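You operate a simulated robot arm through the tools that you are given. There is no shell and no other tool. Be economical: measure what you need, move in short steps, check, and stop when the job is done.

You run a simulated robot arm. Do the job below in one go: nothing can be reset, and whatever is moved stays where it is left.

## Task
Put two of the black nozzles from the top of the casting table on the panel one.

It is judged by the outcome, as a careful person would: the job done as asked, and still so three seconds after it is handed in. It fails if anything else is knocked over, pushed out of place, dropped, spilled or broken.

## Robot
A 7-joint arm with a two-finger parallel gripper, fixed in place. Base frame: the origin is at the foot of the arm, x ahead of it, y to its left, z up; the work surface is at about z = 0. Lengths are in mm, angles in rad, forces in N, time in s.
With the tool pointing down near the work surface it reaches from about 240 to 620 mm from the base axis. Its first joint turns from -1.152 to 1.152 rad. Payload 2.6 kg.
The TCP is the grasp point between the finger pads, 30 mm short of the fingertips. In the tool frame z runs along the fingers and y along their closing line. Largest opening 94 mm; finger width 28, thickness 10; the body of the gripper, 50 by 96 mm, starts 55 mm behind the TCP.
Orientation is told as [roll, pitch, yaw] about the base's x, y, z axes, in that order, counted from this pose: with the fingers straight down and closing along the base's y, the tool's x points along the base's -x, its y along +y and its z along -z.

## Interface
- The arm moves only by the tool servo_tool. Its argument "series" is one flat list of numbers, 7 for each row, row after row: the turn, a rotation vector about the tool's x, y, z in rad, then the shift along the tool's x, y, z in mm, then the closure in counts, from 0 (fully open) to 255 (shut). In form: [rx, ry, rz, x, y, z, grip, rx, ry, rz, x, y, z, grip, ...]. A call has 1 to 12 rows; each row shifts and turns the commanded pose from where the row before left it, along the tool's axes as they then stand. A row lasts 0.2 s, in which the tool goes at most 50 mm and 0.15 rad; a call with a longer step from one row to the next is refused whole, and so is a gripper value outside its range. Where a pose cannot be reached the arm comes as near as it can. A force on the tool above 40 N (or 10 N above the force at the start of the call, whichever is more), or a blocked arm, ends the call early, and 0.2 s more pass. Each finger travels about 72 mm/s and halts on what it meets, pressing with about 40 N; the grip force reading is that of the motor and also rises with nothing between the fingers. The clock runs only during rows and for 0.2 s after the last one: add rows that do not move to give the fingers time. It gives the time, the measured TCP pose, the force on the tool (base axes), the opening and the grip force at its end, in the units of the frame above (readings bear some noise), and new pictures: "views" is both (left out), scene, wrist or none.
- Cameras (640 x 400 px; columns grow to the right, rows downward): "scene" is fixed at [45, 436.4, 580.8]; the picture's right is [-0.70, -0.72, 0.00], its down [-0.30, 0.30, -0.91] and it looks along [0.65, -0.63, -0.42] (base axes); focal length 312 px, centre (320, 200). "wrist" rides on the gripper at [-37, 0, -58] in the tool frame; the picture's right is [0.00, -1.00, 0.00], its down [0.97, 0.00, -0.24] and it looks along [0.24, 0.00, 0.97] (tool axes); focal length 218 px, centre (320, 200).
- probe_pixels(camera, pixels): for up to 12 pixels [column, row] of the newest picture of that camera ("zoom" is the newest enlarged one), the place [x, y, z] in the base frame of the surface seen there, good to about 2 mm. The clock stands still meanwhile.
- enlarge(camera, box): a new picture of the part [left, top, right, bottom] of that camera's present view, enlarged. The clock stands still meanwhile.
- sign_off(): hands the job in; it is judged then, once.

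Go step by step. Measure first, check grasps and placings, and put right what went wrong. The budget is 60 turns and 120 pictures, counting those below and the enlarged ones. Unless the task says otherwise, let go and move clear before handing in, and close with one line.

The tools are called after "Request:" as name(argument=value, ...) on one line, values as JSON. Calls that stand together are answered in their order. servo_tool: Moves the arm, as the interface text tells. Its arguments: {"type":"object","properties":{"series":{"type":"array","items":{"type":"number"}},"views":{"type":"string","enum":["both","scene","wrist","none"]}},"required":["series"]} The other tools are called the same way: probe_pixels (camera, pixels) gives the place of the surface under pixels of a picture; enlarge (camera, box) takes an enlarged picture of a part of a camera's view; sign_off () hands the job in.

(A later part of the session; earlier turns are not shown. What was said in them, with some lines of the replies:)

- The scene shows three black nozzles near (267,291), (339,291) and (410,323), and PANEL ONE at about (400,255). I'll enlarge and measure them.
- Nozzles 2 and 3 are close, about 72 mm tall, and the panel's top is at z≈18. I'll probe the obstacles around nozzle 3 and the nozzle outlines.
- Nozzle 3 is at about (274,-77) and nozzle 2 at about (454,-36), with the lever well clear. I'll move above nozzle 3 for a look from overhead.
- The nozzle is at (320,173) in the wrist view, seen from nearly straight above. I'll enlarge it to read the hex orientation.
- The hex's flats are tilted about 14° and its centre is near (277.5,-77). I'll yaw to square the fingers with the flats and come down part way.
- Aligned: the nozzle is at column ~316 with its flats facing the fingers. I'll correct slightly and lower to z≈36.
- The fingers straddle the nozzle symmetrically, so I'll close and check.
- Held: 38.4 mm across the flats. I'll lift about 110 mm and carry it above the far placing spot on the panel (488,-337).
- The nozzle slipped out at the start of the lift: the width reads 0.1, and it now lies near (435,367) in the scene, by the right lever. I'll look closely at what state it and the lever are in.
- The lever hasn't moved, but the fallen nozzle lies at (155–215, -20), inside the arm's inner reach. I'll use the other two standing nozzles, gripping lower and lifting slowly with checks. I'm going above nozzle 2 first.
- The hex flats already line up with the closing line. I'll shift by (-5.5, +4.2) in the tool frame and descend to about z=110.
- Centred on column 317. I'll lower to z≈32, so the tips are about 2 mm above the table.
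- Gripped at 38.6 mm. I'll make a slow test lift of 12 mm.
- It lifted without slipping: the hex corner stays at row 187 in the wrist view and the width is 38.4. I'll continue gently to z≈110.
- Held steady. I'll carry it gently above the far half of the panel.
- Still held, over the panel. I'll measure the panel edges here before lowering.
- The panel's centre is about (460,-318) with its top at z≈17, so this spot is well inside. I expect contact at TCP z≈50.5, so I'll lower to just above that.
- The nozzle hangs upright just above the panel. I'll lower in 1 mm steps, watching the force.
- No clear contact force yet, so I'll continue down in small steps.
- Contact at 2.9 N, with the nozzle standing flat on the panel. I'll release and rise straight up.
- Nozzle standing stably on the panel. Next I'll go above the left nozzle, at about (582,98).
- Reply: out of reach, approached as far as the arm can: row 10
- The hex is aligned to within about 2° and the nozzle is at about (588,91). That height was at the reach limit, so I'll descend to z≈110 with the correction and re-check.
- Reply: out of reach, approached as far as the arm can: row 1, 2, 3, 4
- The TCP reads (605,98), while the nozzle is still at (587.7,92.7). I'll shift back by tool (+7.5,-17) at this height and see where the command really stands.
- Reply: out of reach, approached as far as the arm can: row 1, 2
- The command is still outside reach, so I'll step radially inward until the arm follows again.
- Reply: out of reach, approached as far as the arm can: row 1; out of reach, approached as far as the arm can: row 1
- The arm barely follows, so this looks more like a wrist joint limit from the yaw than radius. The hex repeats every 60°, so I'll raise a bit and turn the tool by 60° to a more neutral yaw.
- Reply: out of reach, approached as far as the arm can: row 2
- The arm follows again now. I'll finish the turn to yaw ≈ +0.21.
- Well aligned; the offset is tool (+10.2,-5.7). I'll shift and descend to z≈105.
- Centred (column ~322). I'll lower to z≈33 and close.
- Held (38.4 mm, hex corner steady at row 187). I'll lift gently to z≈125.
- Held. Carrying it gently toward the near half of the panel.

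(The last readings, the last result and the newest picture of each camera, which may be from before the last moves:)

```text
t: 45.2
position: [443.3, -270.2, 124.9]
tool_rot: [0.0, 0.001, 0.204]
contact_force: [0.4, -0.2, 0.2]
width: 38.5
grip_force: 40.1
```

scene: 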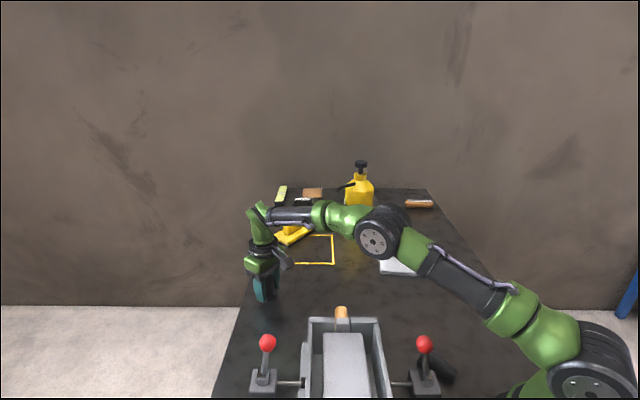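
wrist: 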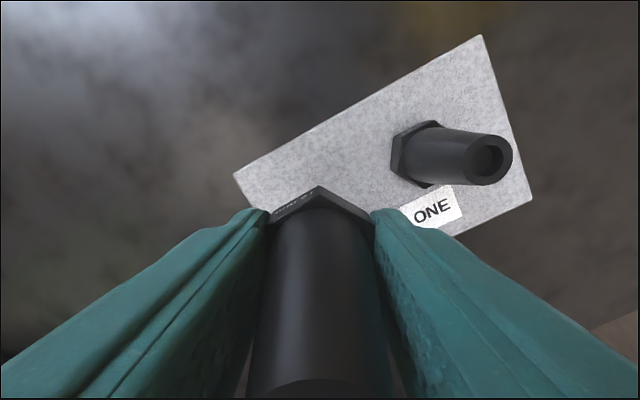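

Still held. I'll turn to yaw ≈ -0.87 so the open fingers stay clear of the first nozzle, then centre on (441,-280).

Request:
servo_tool(series=[0, 0, 0.06, 0, 0, 0, 255, 0, 0, 0.11, 0, 0, 0, 255, 0, 0, 0.13, 0, 0, 0, 255, 0, 0, 0.13, 0, 0, 0, 255, 0, 0, 0.13, 0, 0, 0, 255, 0, 0, 0.13, 0, 0, 0, 255, 0, 0, 0.13, 0, 0, 0, 255, 0, 0, 0.13, 0, 0, 0, 255, 0, 0, 0.12, 0, 0, 0, 255, 0, 0, 0, -3.2, -4, 0, 255, 0, 0, 0, -3.2, -4, 0, 255, 0, 0, 0, 0, 0, 0, 255])

```text
t: 47.8
position: [442.4, -280.4, 124.1]
tool_rot: [-0.001, 0.0, -0.866]
contact_force: [0.9, 0.0, -0.8]
width: 38.3
grip_force: 40.1
```

scene: 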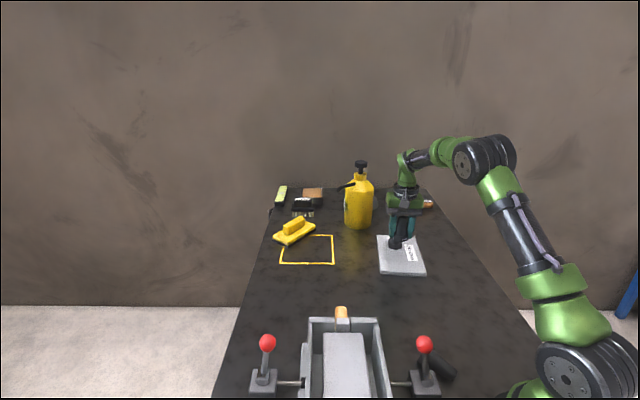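
wrist: 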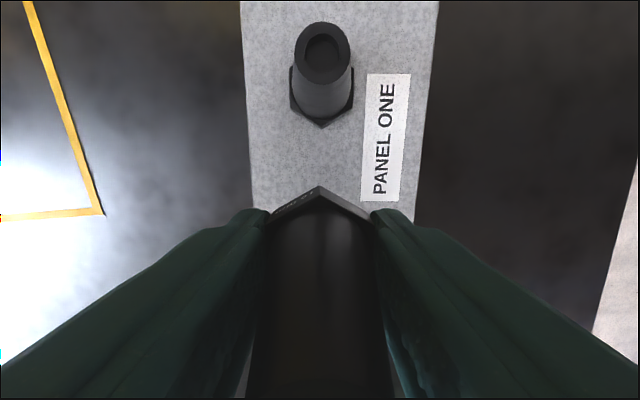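

Correctly oriented, 74 mm from the first nozzle. I'll shift 10 mm further away for clearance and lower to just above the panel.

Request:
servo_tool(series=[0, 0, 0, 4, 0, 3, 255, 0, 0, 0, 4, 0, 6, 255, 0, 0, 0, 2, 0, 8, 255, 0, 0, 0, 0, 0, 9, 255, 0, 0, 0, 0, 0, 10, 255, 0, 0, 0, 0, 0, 10, 255, 0, 0, 0, 0, 0, 8, 255, 0, 0, 0, 0, 0, 7, 255, 0, 0, 0, 0, 0, 5, 255, 0, 0, 0, 0, 0, 3, 255, 0, 0, 0, 0, 0, 2, 255, 0, 0, 0, 0, 0, 0, 255], views="scene")

Request:
enlarge(camera="scene", box=[360, 215, 440, 280])

```text
t: 50.4
position: [435.6, -273.7, 53.1]
tool_rot: [0.0, 0.0, -0.864]
contact_force: [0.6, -0.1, 0.2]
width: 38.6
grip_force: 40.6
```

scene: 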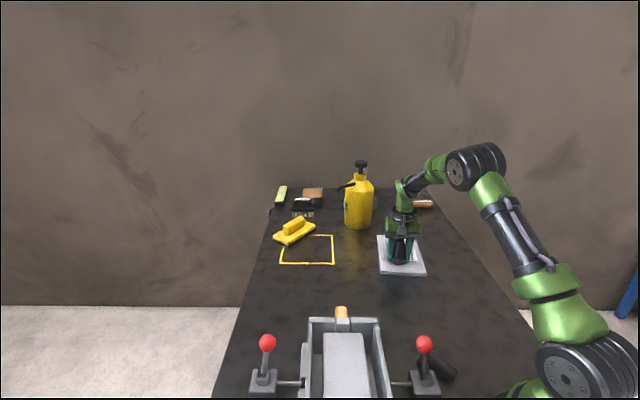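

```text
6.15 times, centred on (400, 248) of scene
```

zoom: 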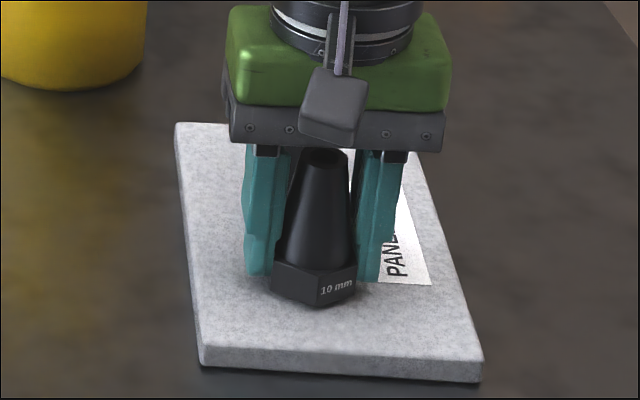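

Upright and just above the panel. I'll lower in small steps to contact.

Request:
servo_tool(series=[0, 0, 0, 0, 0, 1, 255, 0, 0, 0, 0, 0, 1, 255, 0, 0, 0, 0, 0, 0.6, 255, 0, 0, 0, 0, 0, 0.4, 255, 0, 0, 0, 0, 0, 0, 255], views="none")

Request:
servo_tool(series=[0, 0, 0, 0, 0, 0.5, 255, 0, 0, 0, 0, 0, 0, 255], views="none")

```text
t: 51.6
position: [435.2, -272.1, 51.5]
tool_rot: [-0.001, 0.0, -0.865]
contact_force: [-0.6, 0.8, 0.2]
width: 38.9
grip_force: 40.6
```

```text
t: 52.2
position: [436.9, -272.7, 51.7]
tool_rot: [0.002, -0.002, -0.865]
contact_force: [0.2, -0.2, -0.7]
width: 38.7
grip_force: 39.9
```

Request:
servo_tool(series=[0, 0, 0, 0, 0, 0.5, 255, 0, 0, 0, 0, 0, 0.5, 255, 0, 0, 0, 0, 0, 0, 255], views="none")

Request:
enlarge(camera="scene", box=[384, 245, 424, 270])

```text
t: 53.0
position: [435.8, -272.4, 49.5]
tool_rot: [0.0, 0.0, -0.866]
contact_force: [0.3, 0.4, -0.2]
width: 38.7
grip_force: 39.8
```

```text
16.00 times, centred on (404, 258) of scene
```

zoom: 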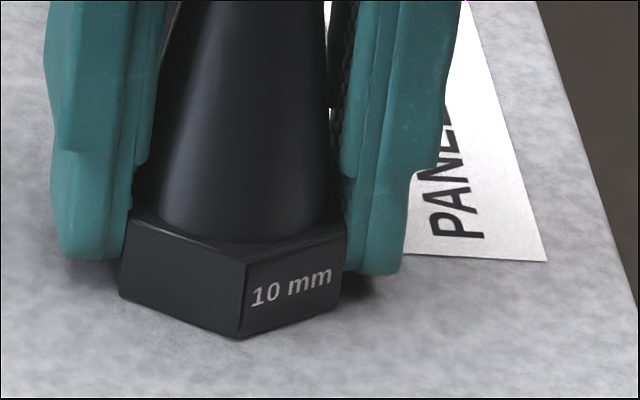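

Nearly touching. A couple more half-millimetre steps.

Request:
servo_tool(series=[0, 0, 0, 0, 0, 0.5, 255, 0, 0, 0, 0, 0, 0, 255], views="none")

Request:
servo_tool(series=[0, 0, 0, 0, 0, 0.4, 255, 0, 0, 0, 0, 0, 0, 255], views="none")

```text
t: 53.6
position: [435.9, -273.2, 48.8]
tool_rot: [0.0, 0.0, -0.866]
contact_force: [0.1, 0.3, 1.0]
width: 38.6
grip_force: 40.1
```

```text
t: 54.2
position: [437.5, -272.1, 49.5]
tool_rot: [0.0, -0.003, -0.866]
contact_force: [-3.4, 2.2, 8.9]
width: 38.8
grip_force: 40.1
```

Firm contact (8.9 N). I'll ease back 0.3 mm, release and rise straight up.

Request:
servo_tool(series=[0, 0, 0, 0, 0, -0.3, 255, 0, 0, 0, 0, 0, 0, 200, 0, 0, 0, 0, 0, 0, 120, 0, 0, 0, 0, 0, 0, 0, 0, 0, 0, 0, 0, 0, 0, 0, 0, 0, 0, 0, -10, 0, 0, 0, 0, 0, 0, -25, 0, 0, 0, 0, 0, 0, -40, 0, 0, 0, 0, 0, 0, -40, 0, 0, 0, 0, 0, 0, -40, 0, 0, 0, 0, 0, 0, 0, 0])

Request:
enlarge(camera="scene", box=[340, 200, 468, 280])

```text
t: 56.6
position: [435.8, -271.1, 203.9]
tool_rot: [0.002, -0.001, -0.865]
contact_force: [-0.4, -0.9, -0.4]
width: 94.2
grip_force: 0.1
```

scene: 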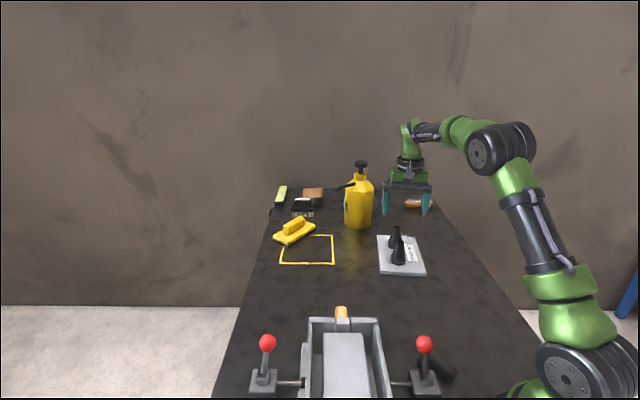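
wrist: 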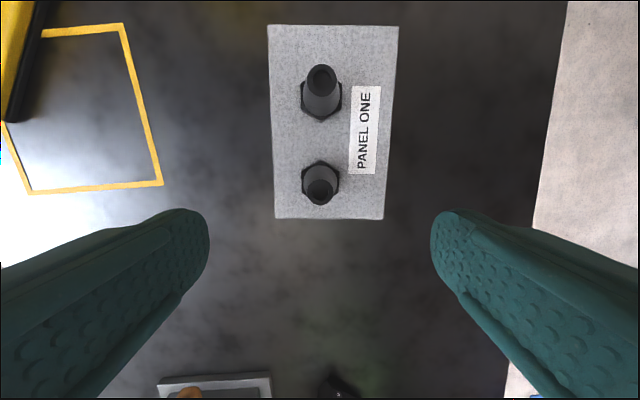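

```text
5.00 times, centred on (404, 240) of scene
```

zoom: 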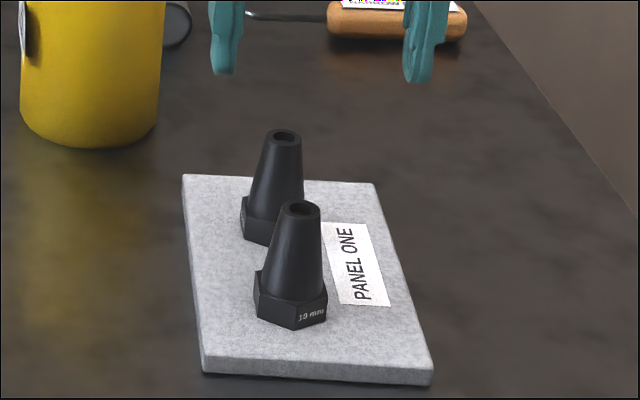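

Both nozzles stand on the panel. The one that slipped is still lying by the lever, so I'll go and look at whether it can be stood back up where it was.

Request:
servo_tool(series=[0, 0, 0, 41.6, 4.2, -3.7, 0, 0, 0, 0, 41.6, 4.2, -3.7, 0, 0, 0, 0, 41.6, 4.2, -3.7, 0, 0, 0, 0, 41.6, 4.2, -3.7, 0, 0, 0, 0, 41.6, 4.2, -3.7, 0, 0, 0, 0, 41.6, 4.2, -3.7, 0, 0, 0, 0, 41.6, 4.2, -3.7, 0, 0, 0, -0.15, 0, 0, 0, 0, 0, 0, -0.15, 0, 0, 0, 0, 0, 0, -0.15, 0, 0, 0, 0, 0, 0, -0.15, 0, 0, 0, 0, 0, 0, -0.15, 0, 0, 0, 0], views="both")

Request:
enlarge(camera="wrist", box=[200, 160, 440, 310])

```text
t: 59.2
position: [267.7, -32.2, 230.7]
tool_rot: [0.001, 0.0, -0.114]
contact_force: [-0.9, 0.7, 1.3]
width: 94.0
grip_force: 0.1
```

scene: 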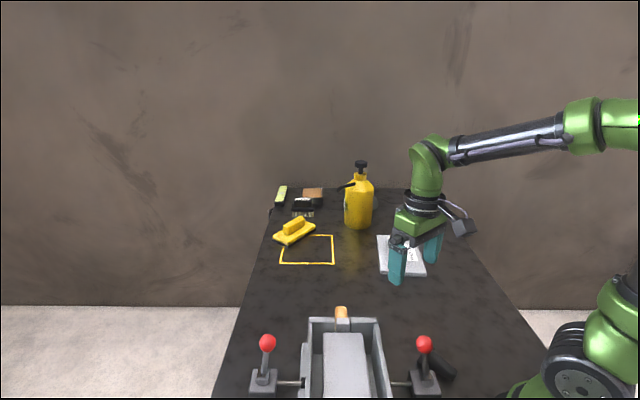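
wrist: 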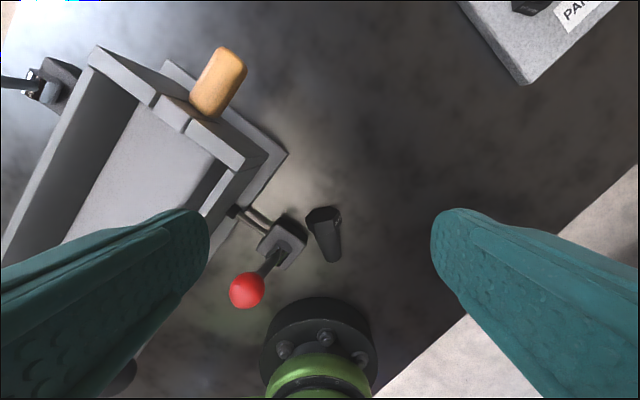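

```text
2.67 times, centred on (320, 235) of wrist
```

zoom: 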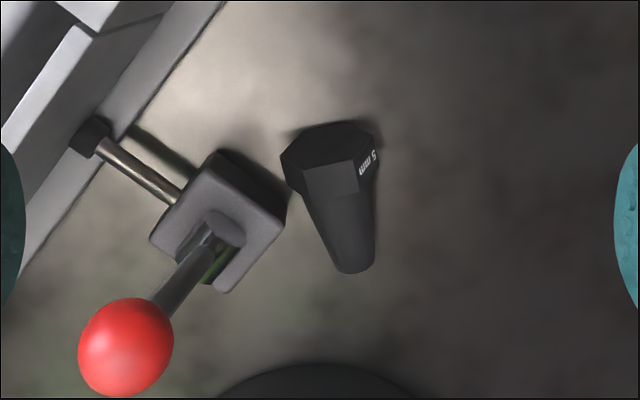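

The fallen nozzle lies with its hex end outward, next to the lever box. I'll measure it and the box precisely to see whether it can be pulled clear safely.

Request:
probe_pixels(camera="zoom", pixels=[[287, 160], [325, 130], [372, 130], [330, 175], [372, 165], [335, 230], [350, 262], [372, 230], [284, 208], [218, 155], [225, 285], [250, 200]])

```text
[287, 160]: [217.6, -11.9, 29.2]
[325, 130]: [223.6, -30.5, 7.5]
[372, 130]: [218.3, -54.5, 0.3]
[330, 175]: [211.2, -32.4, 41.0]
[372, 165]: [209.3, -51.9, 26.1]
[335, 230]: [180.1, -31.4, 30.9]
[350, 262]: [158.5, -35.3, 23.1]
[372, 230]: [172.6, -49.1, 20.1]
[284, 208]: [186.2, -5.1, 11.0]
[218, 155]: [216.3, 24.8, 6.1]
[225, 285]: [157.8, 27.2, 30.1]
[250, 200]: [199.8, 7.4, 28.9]
```

The nozzle's hex spans x 205–223, y −54..−10; the lever box corner is near (197,−2). There's room to grip the hex's outer part with the tool tilted slightly inward and pull it out. I'll approach high first with the opening narrowed.

Request:
servo_tool(series=[0, 0, -0.08, 0, 0, 0, 100, 0, 0, -0.08, 0, 0, 0, 100, 0, 0, 0, 7, 0, 30, 100, 0, 0, 0, 7, 0, 30, 100, 0, 0.125, 0, 7, 0, 20, 100, 0, 0.125, 0, 0, 0, 0, 100, 0, 0, 0, 0, 0, 0, 100], views="both")

```text
t: 60.8
position: [248.8, -31.3, 149.9]
tool_rot: [0.0, 0.251, 0.044]
contact_force: [0.5, 0.4, -0.6]
width: 57.1
grip_force: 0.1
```

scene: 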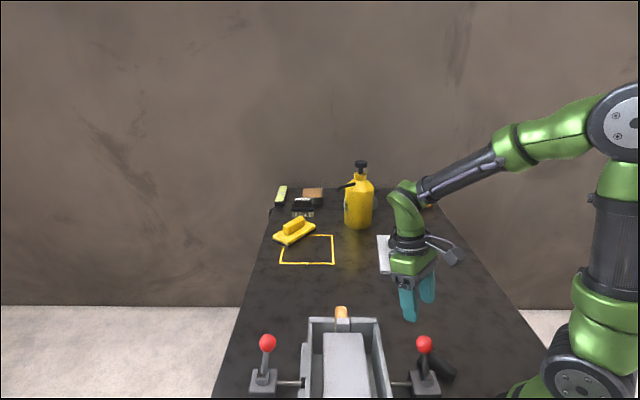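
wrist: 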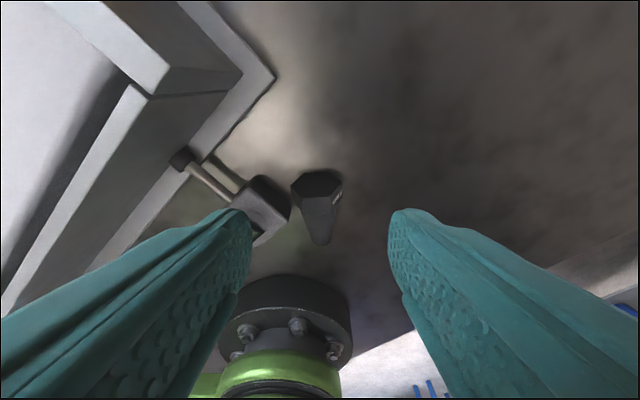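

The nozzle is centred between the fingers. I'll descend halfway, to z≈75.

Request:
servo_tool(series=[0, 0, 0, -3.3, 0, 25, 100, 0, 0, 0, -3.3, 0, 25, 100, 0, 0, 0, -3.2, 0, 25, 100, 0, 0, 0, 0, 0, 0, 100], views="wrist")

Request:
enlarge(camera="scene", box=[360, 300, 488, 380])

```text
t: 61.8
position: [239.1, -33.5, 74.3]
tool_rot: [-0.001, 0.251, 0.045]
contact_force: [0.6, 0.3, 0.2]
width: 57.1
grip_force: 0.0
```

wrist: 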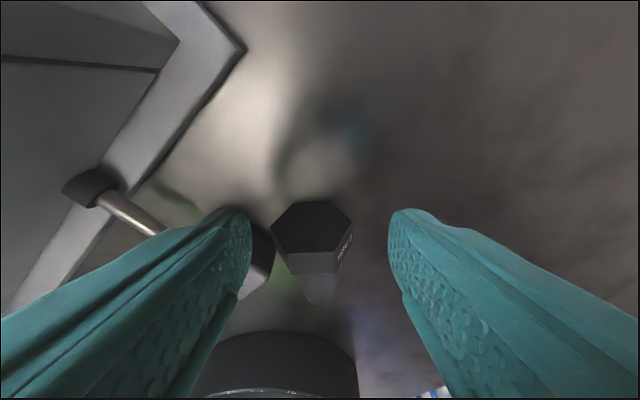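

```text
5.00 times, centred on (424, 340) of scene
```

zoom: 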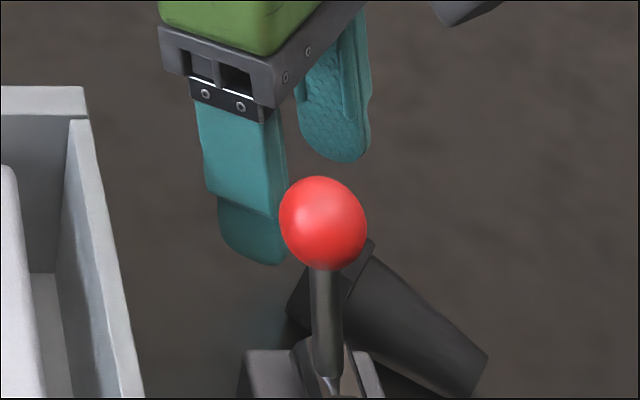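

The gap left of the hex is clear for the finger. I'll lower carefully, checking midway.

Request:
servo_tool(series=[0, 0, 0, -0.5, 0, 6, 100, 0, 0, 0, -0.5, 0, 6, 100, 0, 0, 0, -0.4, 0, 6, 100, 0, 0, 0, 0, 0, 0, 100], views="wrist")

Request:
enlarge(camera="wrist", box=[176, 160, 432, 320])

```text
t: 62.8
position: [236.5, -33.3, 56.2]
tool_rot: [0.0, 0.25, 0.043]
contact_force: [-0.1, -0.1, -0.1]
width: 56.9
grip_force: 0.1
```

wrist: 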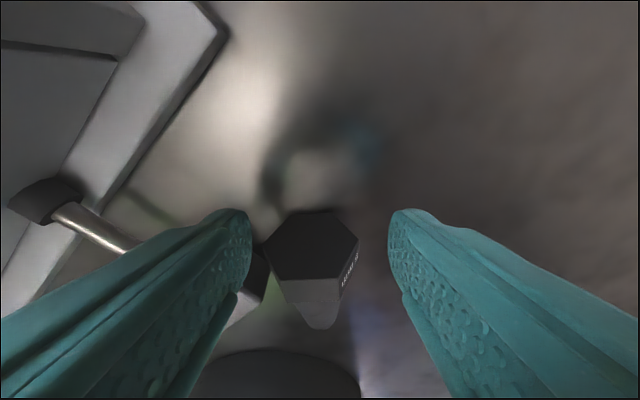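

```text
2.50 times, centred on (304, 240) of wrist
```

zoom: 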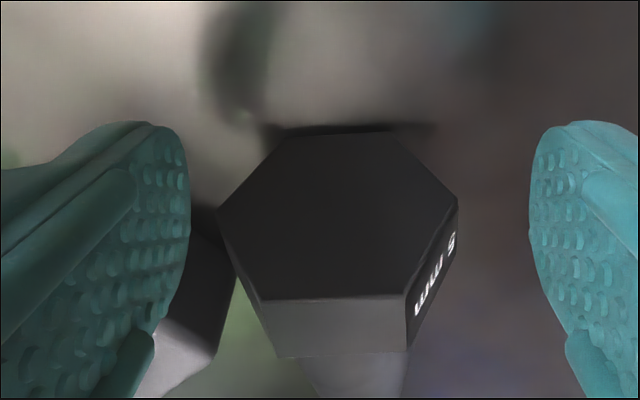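

Clear on both sides. I'll go down the last 16 mm.

Request:
servo_tool(series=[0, 0, 0, -0.5, 0, 5, 100, 0, 0, 0, -0.4, 0, 5, 100, 0, 0, 0, 0, 0, 5, 100, 0, 0, 0, 0, 0, 2, 100, 0, 0, 0, 0, 0, 0, 100], views="wrist")

Request:
enlarge(camera="scene", box=[360, 300, 488, 380])

```text
t: 64.0
position: [232.6, -33.5, 39.4]
tool_rot: [0.0, 0.25, 0.045]
contact_force: [0.3, -1.0, 0.2]
width: 57.4
grip_force: 0.0
```

wrist: 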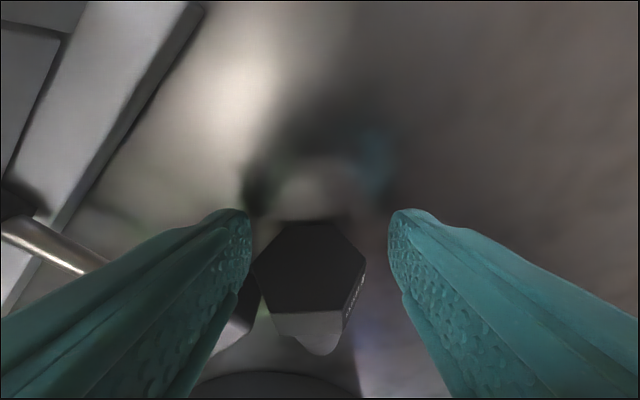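

```text
5.00 times, centred on (424, 340) of scene
```

zoom: 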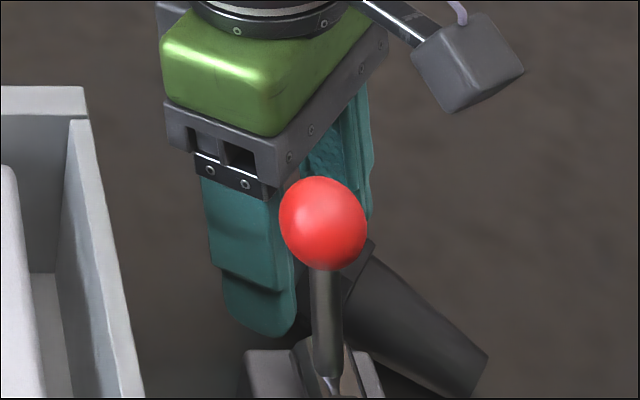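

In place with no contact. I'll close on the hex.

Request:
servo_tool(series=[0, 0, 0, 0, 0, 0, 130, 0, 0, 0, 0, 0, 0, 160, 0, 0, 0, 0, 0, 0, 255, 0, 0, 0, 0, 0, 0, 255], views="wrist")

```text
t: 65.0
position: [232.9, -34.2, 39.6]
tool_rot: [0.001, 0.249, 0.045]
contact_force: [-1.0, -1.2, 0.3]
width: 44.3
grip_force: 39.5
```

wrist: 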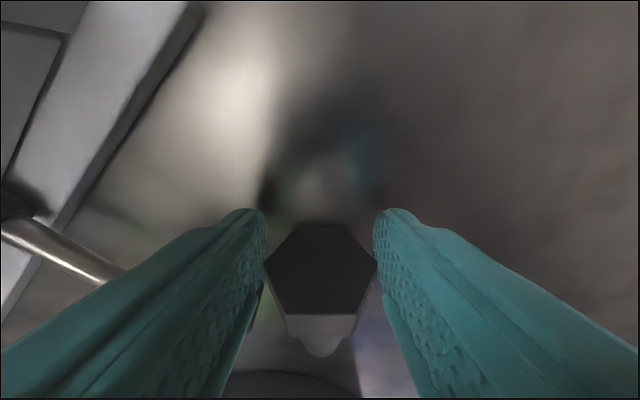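

Gripped at 44.3 mm across the corners. I'll drag it slowly out, away from the lever box, to free table around (328,-94).

Request:
servo_tool(series=[0, 0, 0, -3.2, -2.3, -0.8, 255, 0, 0, 0, -6.4, -4.6, -1.6, 255, 0, 0, 0, -9.6, -6.9, -2.4, 255, 0, 0, 0, -12.8, -9.2, -3.3, 255, 0, 0, 0, -12.8, -9.2, -3.3, 255, 0, 0, 0, -12.8, -9.2, -3.3, 255, 0, 0, 0, -12.8, -9.2, -3.3, 255, 0, 0, 0, -9.6, -6.9, -2.4, 255, 0, 0, 0, -6.4, -4.6, -1.6, 255, 0, 0, 0, -3.2, -2.3, -0.8, 255, 0, 0, 0, 0, 0, 0, 255])

Request:
enlarge(camera="scene", box=[340, 280, 468, 360])

```text
t: 67.4
position: [327.4, -92.8, 40.8]
tool_rot: [-0.001, 0.25, 0.043]
contact_force: [0.6, 0.9, 0.3]
width: 44.4
grip_force: 39.8
```

scene: 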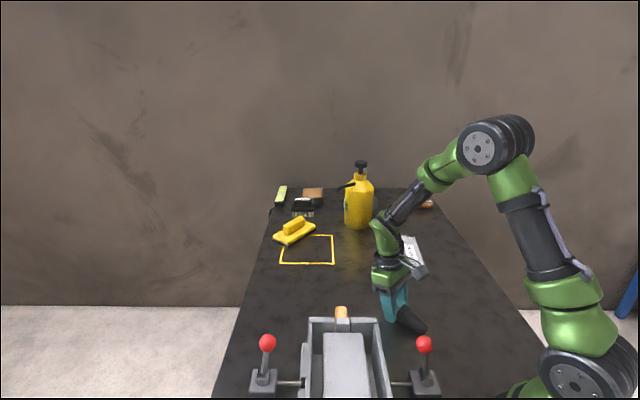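
wrist: 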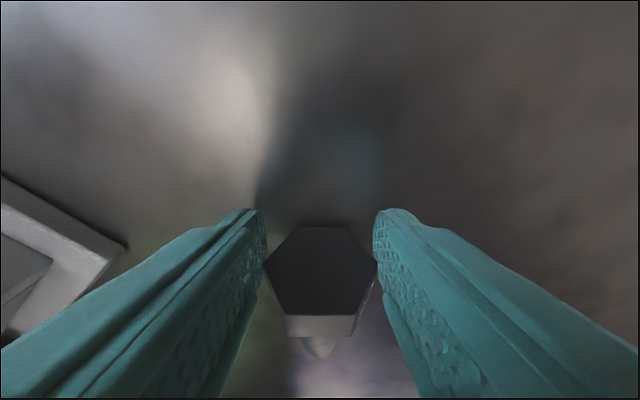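

```text
5.00 times, centred on (404, 320) of scene
```

zoom: 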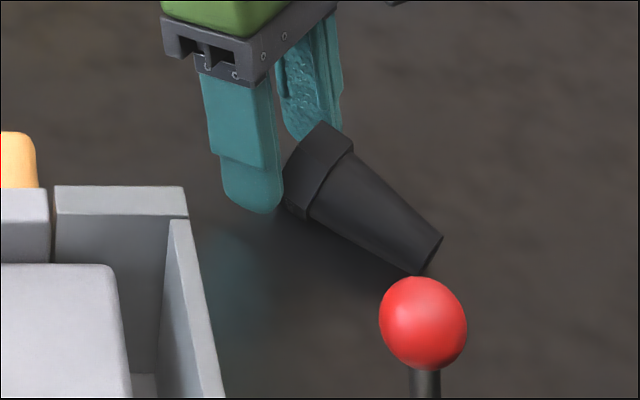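

Pulled well clear of the lever, which didn't move. I'll drag it another 60 mm out for wrist room, release, and back off along the tool axis.

Request:
servo_tool(series=[0, 0, 0, -6, -0.3, -1.5, 255, 0, 0, 0, -12, -0.6, -3, 255, 0, 0, 0, -17, -0.8, -4.4, 255, 0, 0, 0, -14, -0.6, -3.6, 255, 0, 0, 0, -9, -0.4, -2.3, 255, 0, 0, 0, 0, 0, 0, 255, 0, 0, 0, 0, 0, 0, 150, 0, 0, 0, 0, 0, 0, 60, 0, 0, 0, 0, 0, 0, 60, 0, 0, 0, 0, 0, -20, 60, 0, 0, 0, 0, 0, -30, 60, 0, 0, 0, 0, 0, -30, 60])

Request:
probe_pixels(camera="wrist", pixels=[[320, 200], [320, 215], [320, 230], [320, 245], [320, 260], [300, 230], [340, 230]])

```text
t: 70.0
position: [407.7, -91.6, 117.3]
tool_rot: [0.001, 0.249, 0.044]
contact_force: [-0.6, 0.4, 0.3]
width: 71.8
grip_force: 0.0
```

scene: 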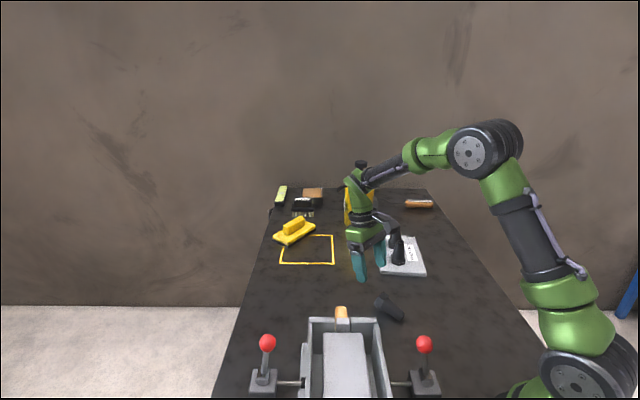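
wrist: 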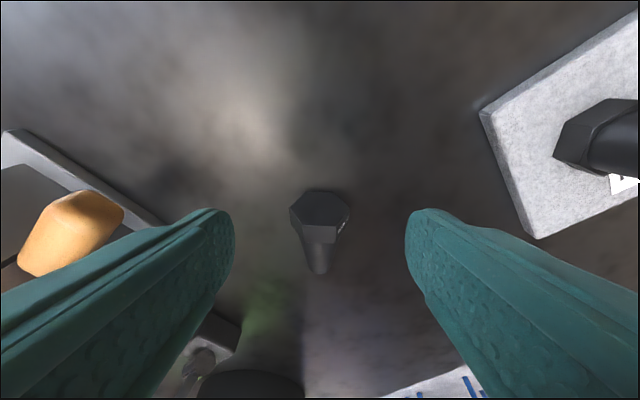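

```text
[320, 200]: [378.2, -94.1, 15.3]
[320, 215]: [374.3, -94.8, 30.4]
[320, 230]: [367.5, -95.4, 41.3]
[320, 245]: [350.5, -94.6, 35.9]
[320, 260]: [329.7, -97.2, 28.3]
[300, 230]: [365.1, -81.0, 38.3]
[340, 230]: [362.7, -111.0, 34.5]
```

The hex centre is at (367,-95,20), lying with its tip toward the base. I'll tilt the tool outward to -0.5 rad and place it back along the new approach line.

Request:
servo_tool(series=[0, -0.15, 0, 0, 0, 0, 60, 0, -0.15, 0, 0, 0, 0, 60, 0, -0.15, 0, 0, 0, 0, 60, 0, -0.15, 0, 0, 0, 0, 60, 0, -0.15, 0, 0, 0, 0, 60, 0, 0, 0, 27.5, 0, -10.8, 60, 0, 0, 0, 27.5, 0, -10.8, 60, 0, 0, 0, 27.5, 0, -10.8, 60, 0, 0, 0, 0, 0, 0, 60], views="both")

```text
t: 72.0
position: [320.5, -95.9, 105.7]
tool_rot: [0.001, -0.5, 0.047]
contact_force: [0.1, 0.6, -0.2]
width: 72.0
grip_force: 0.0
```

scene: 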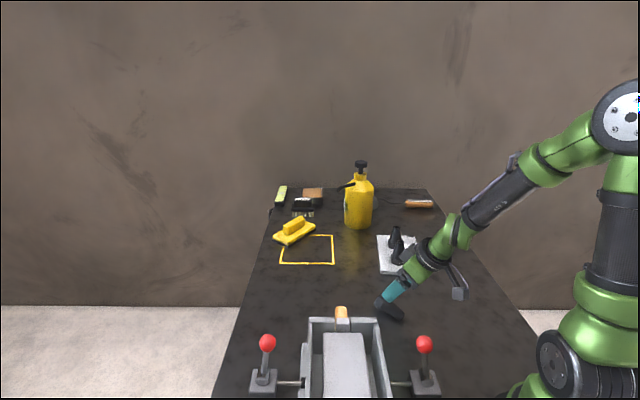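
wrist: 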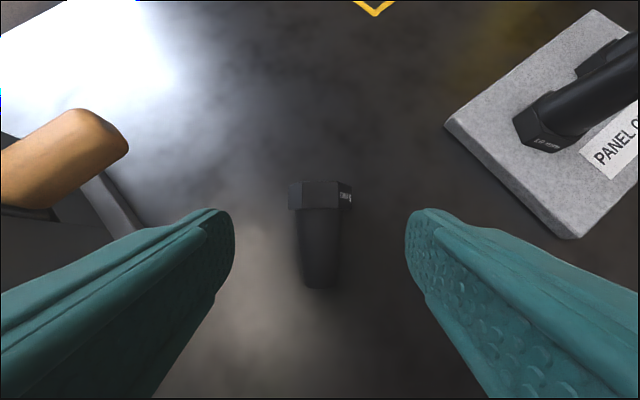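

Aligned and centred (column 320). I'll advance 79 mm along the tool axis and close gently.

Request:
servo_tool(series=[0, 0, 0, 0, 0, 25, 60, 0, 0, 0, 0, 0, 25, 60, 0, 0, 0, 0, 0, 19, 60, 0, 0, 0, 0, 0, 10, 60, 0, 0, 0, 0, 0, 0, 60, 0, 0, 0, 0, 0, 0, 110, 0, 0, 0, 0, 0, 0, 255, 0, 0, 0, 0, 0, 0, 255, 0, 0, 0, 0, 0, 0, 255], views="both")

Request:
enlarge(camera="scene", box=[340, 270, 436, 330])

```text
t: 74.0
position: [356.3, -94.6, 37.4]
tool_rot: [0.001, -0.498, 0.045]
contact_force: [-0.1, 0.6, -0.4]
width: 44.4
grip_force: 40.0
```

scene: 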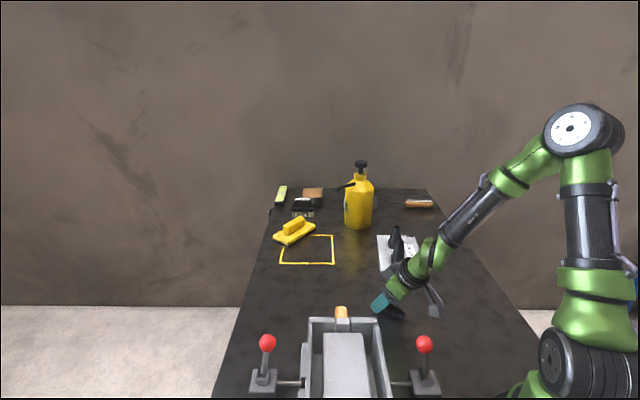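
wrist: 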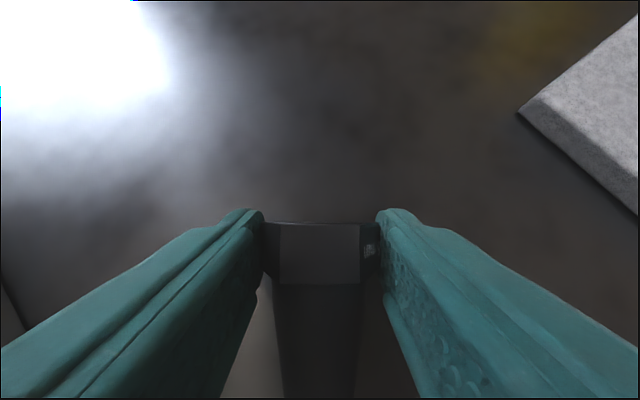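

```text
6.67 times, centred on (388, 300) of scene
```

zoom: 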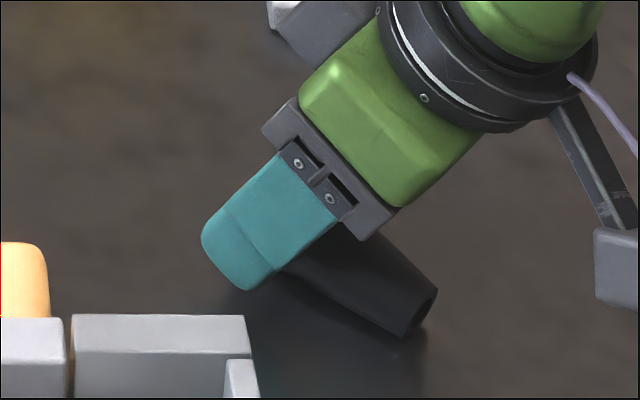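

Gripped at 44.4 mm. I'll lift gently by 80 mm and begin turning the nozzle upright.

Request:
servo_tool(series=[0, 0, 0, -1.9, 0, -3.5, 255, 0, 0, 0, -4.8, 0, -8.8, 255, 0, 0, 0, -8.6, 0, -15.8, 255, 0, 0, 0, -9.6, 0, -17.6, 255, 0, 0, 0, -9.6, 0, -17.6, 255, 0, 0, 0, -3.8, 0, -7, 255, 0, 0.06, 0, 0, 0, 0, 255, 0, 0.12, 0, 0, 0, 0, 255, 0, 0.13, 0, 0, 0, 0, 255, 0, 0.13, 0, 0, 0, 0, 255, 0, 0.12, 0, 0, 0, 0, 255, 0, 0.06, 0, 0, 0, 0, 255], views="both")

```text
t: 76.6
position: [357.3, -94.9, 117.4]
tool_rot: [-0.001, 0.123, 0.045]
contact_force: [0.6, 0.0, 0.0]
width: 44.3
grip_force: 39.8
```

scene: 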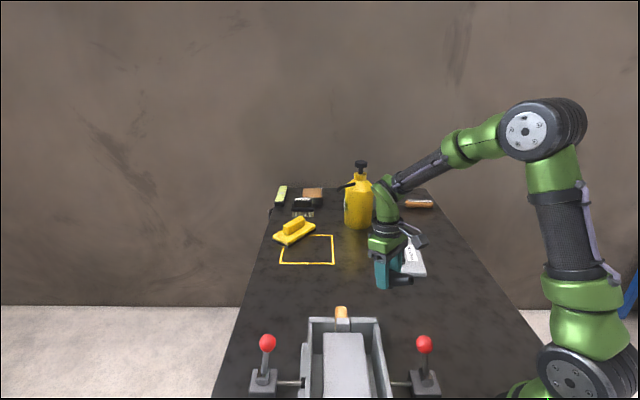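
wrist: 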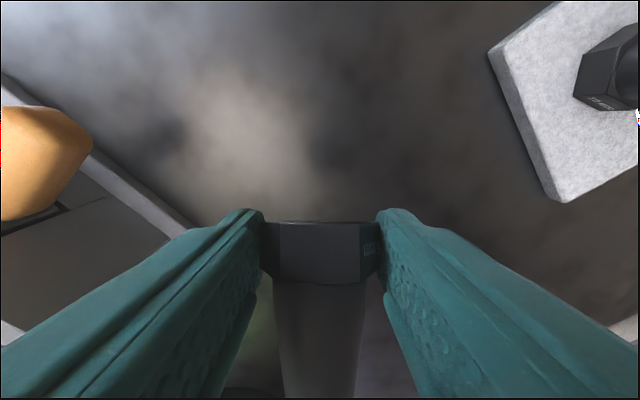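

Held firmly. I'll continue to tilt +0.8 and carry it over its original spot (278,-78).

Request:
servo_tool(series=[0, 0.06, 0, 0, 0, 0, 255, 0, 0.12, 0, 0, 0, 0, 255, 0, 0.14, 0, 0, 0, 0, 255, 0, 0.14, 0, 0, 0, 0, 255, 0, 0.14, 0, 0, 0, 0, 255, 0, 0.08, 0, 0, 0, 0, 255, 0, 0, 0, 6.7, 2.9, 6.9, 255, 0, 0, 0, 13.3, 5.9, 13.7, 255, 0, 0, 0, 14.7, 6.4, 15.1, 255, 0, 0, 0, 10.8, 4.8, 11.1, 255, 0, 0, 0, 0, 0, 0, 255], views="scene")

Request:
enlarge(camera="scene", box=[350, 260, 478, 340])

```text
t: 79.0
position: [292.6, -78.0, 116.3]
tool_rot: [0.0, 0.8, 0.043]
contact_force: [0.7, 0.0, 0.3]
width: 44.4
grip_force: 39.9
```

scene: 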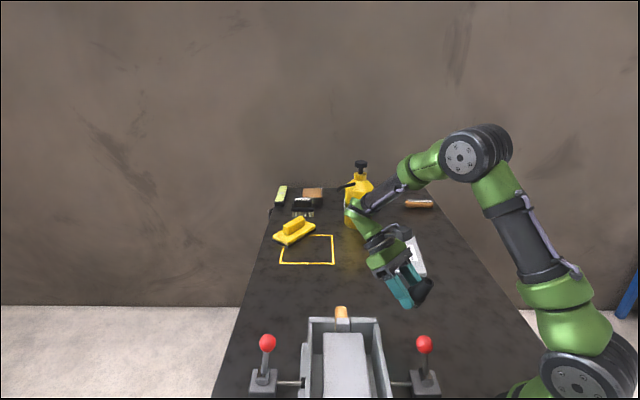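

```text
5.00 times, centred on (414, 300) of scene
```

zoom: 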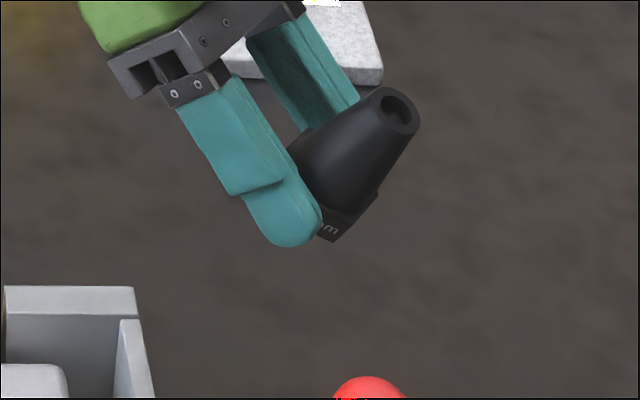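

It's held upright but leaning about 20–25° toward the base. I'll add 0.08 rad tilt and lower to just above the table.

Request:
servo_tool(series=[0, 0.08, 0, 0, 0, 0, 255, 0, 0, 0, -6.2, 0, 5.1, 255, 0, 0, 0, -10.8, 0, 8.9, 255, 0, 0, 0, -13.9, 0, 11.5, 255, 0, 0, 0, -13.9, 0, 11.5, 255, 0, 0, 0, -10, 0, 8.3, 255, 0, 0, 0, -5.4, 0, 4.5, 255, 0, 0, 0, 0, 0, 0, 255], views="scene")

Request:
enlarge(camera="scene", box=[370, 290, 450, 340])

```text
t: 80.8
position: [290.9, -77.6, 38.5]
tool_rot: [0.001, 0.88, 0.043]
contact_force: [0.7, -0.5, -0.1]
width: 44.3
grip_force: 39.7
```

scene: 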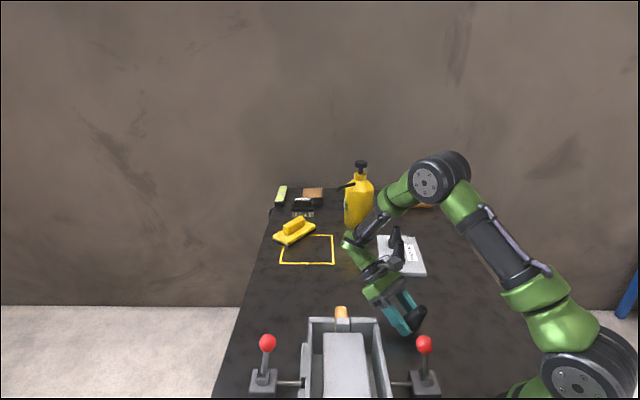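

```text
8.00 times, centred on (410, 315) of scene
```

zoom: 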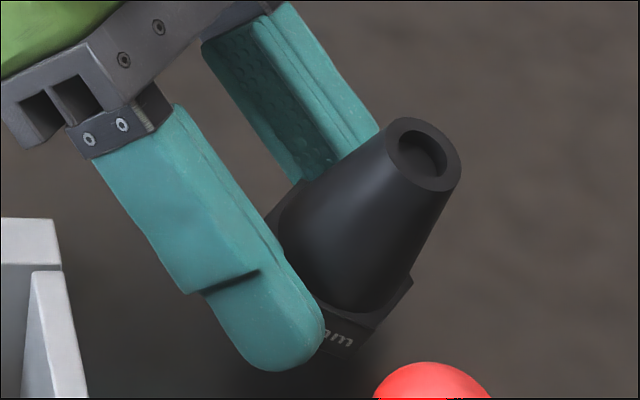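

Its lean is about 27°, closer to the topple limit than I like. I'll tilt 0.2 rad more and lower near contact.

Request:
servo_tool(series=[0, 0.1, 0, 0, 0, 0, 255, 0, 0.1, 0, 0, 0, 0, 255, 0, 0, 0, -4.4, 0, 2.4, 255, 0, 0, 0, -4.4, 0, 2.4, 255, 0, 0, 0, -1.3, 0, 0.7, 255, 0, 0, 0, 0, 0, 0, 255], views="scene")

Request:
enlarge(camera="scene", box=[370, 290, 450, 340])

```text
t: 82.2
position: [290.9, -77.2, 27.5]
tool_rot: [-0.001, 1.079, 0.044]
contact_force: [0.7, 0.2, -1.2]
width: 44.3
grip_force: 40.2
```

scene: 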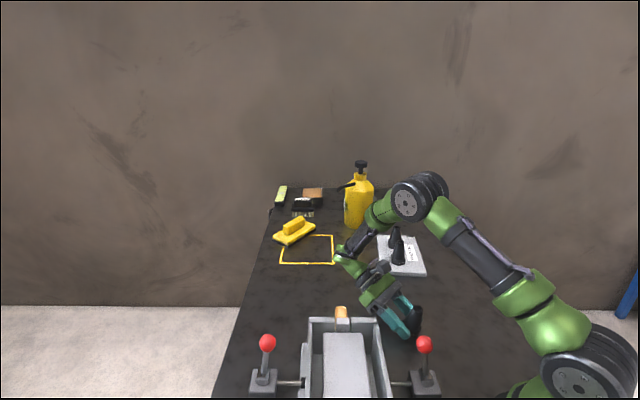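

```text
8.00 times, centred on (410, 315) of scene
```

zoom: 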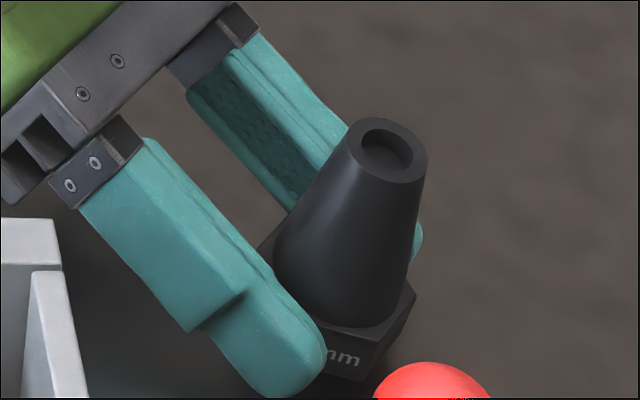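

Nearly upright, with the hex edge just above the table. I'll lower 3 mm, release gradually so it rocks onto its base, and retreat along the tool axis.

Request:
servo_tool(series=[0, 0, 0, -1.3, 0, 0.7, 255, 0, 0, 0, -1.3, 0, 0.7, 255, 0, 0, 0, 0, 0, 0, 255, 0, 0, 0, 0, 0, 0, 120, 0, 0, 0, 0, 0, 0, 80, 0, 0, 0, 0, 0, 0, 80, 0, 0, 0, 0, 0, 0, 80, 0, 0, 0, 0, 0, -12, 80, 0, 0, 0, 0, 0, -25, 80, 0, 0, 0, 0, 0, -30, 80, 0, 0, 0, 0, 0, -30, 80, 0, 0, 0, 0, 0, 0, 80], views="both")

Request:
enlarge(camera="scene", box=[340, 270, 468, 350])

```text
t: 82.9
position: [291.6, -77.9, 25.7]
tool_rot: [-0.002, 1.081, 0.039]
contact_force: [-1.5, -1.1, 2.9]
width: 44.4
grip_force: 39.6
stopped in row 3: the force on the tool passed its limit (the readings are from after the stop); the commanded pose is now the measured one
```

scene: 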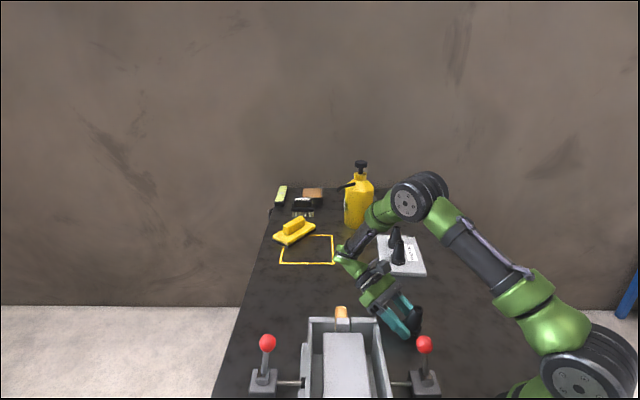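
wrist: 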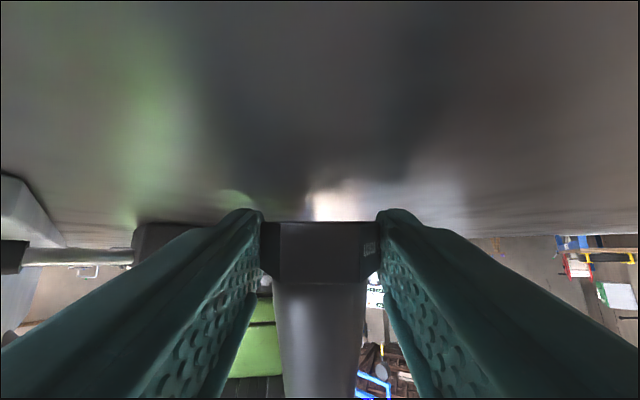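

```text
5.00 times, centred on (404, 310) of scene
```

zoom: 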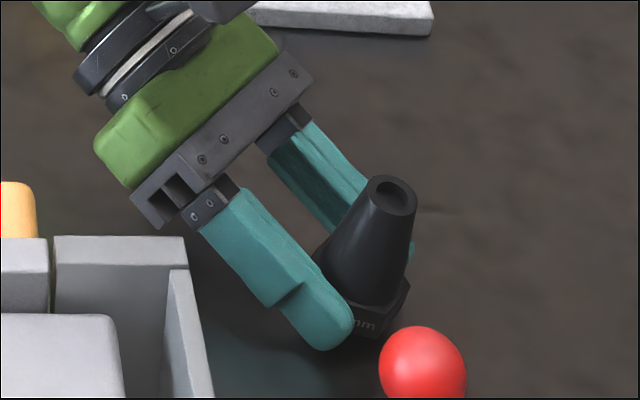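

Contact reached: the call stopped with the nozzle's edge on the table. I'll release slowly now and retreat.

Request:
servo_tool(series=[0, 0, 0, 0, 0, 0, 120, 0, 0, 0, 0, 0, 0, 80, 0, 0, 0, 0, 0, 0, 80, 0, 0, 0, 0, 0, 0, 80, 0, 0, 0, 0, 0, -12, 80, 0, 0, 0, 0, 0, -25, 80, 0, 0, 0, 0, 0, -30, 80, 0, 0, 0, 0, 0, -30, 80, 0, 0, 0, 0, 0, 0, 80], views="both")

Request:
enlarge(camera="scene", box=[340, 270, 468, 350])

```text
t: 84.9
position: [378.6, -74.9, 72.7]
tool_rot: [-0.001, 1.081, 0.042]
contact_force: [0.1, 0.3, -0.4]
width: 64.4
grip_force: 0.1
```

scene: 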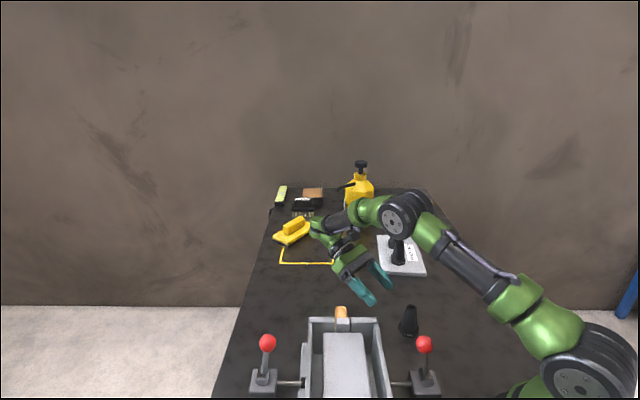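
wrist: 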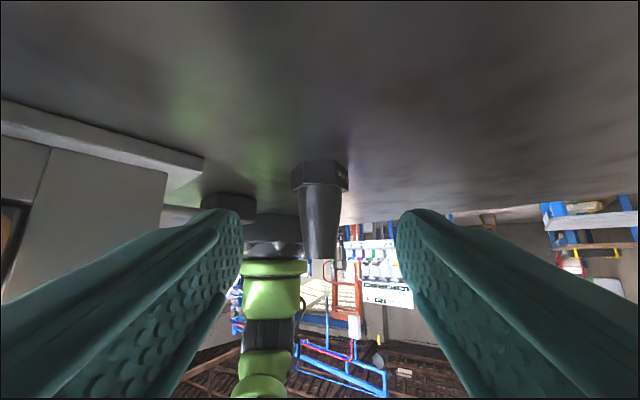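

```text
5.00 times, centred on (404, 310) of scene
5 turns are left
```

zoom: 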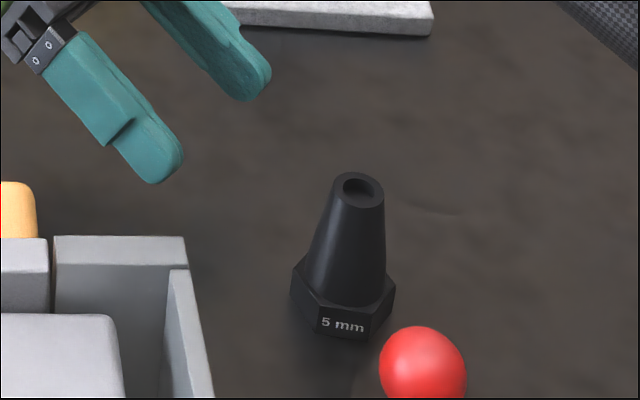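

The third nozzle stands upright back at its original place. I'll raise the arm clear and do a final check.

Request:
servo_tool(series=[0, 0, 0, 30, 0, -16, 80, 0, 0, 0, 30, 0, -16, 80, 0, 0, 0, 30, 0, -16, 80, 0, 0, 0, 0, 0, 0, 80], views="scene")

Request:
enlarge(camera="scene", box=[260, 200, 500, 350])

```text
t: 85.9
position: [378.2, -74.3, 106.4]
tool_rot: [-0.004, 1.081, 0.04]
contact_force: [-0.2, -0.3, -0.7]
width: 64.5
grip_force: 0.1
out of reach, approached as far as the arm can: row 2, 3
```

scene: 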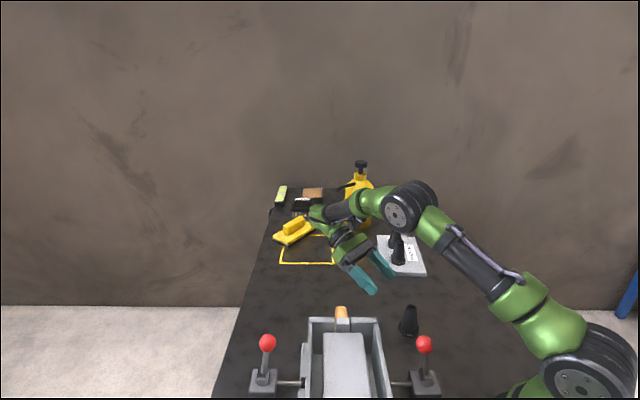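

```text
2.67 times, centred on (380, 275) of scene
4 turns are left
```

zoom: 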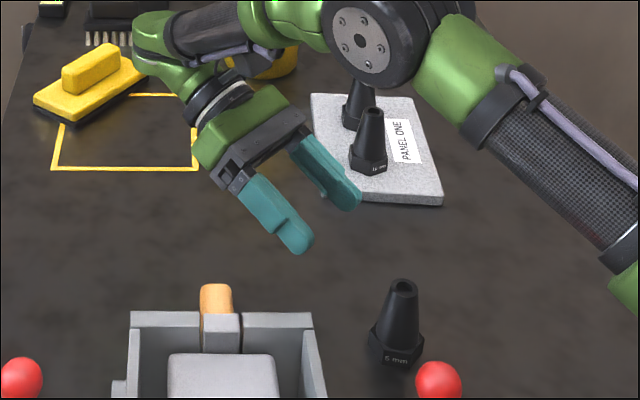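

The picture shows two nozzles on PANEL ONE, the third standing at its original place, and the gripper clear of everything. I'm handing in.

Request:
sign_off()

```text
The job is handed in.
```

Two black nozzles now stand on PANEL ONE. The first one I picked up slipped from the grip and fell beside the right lever; I stood it back up at about its original spot, and the lever did not move.
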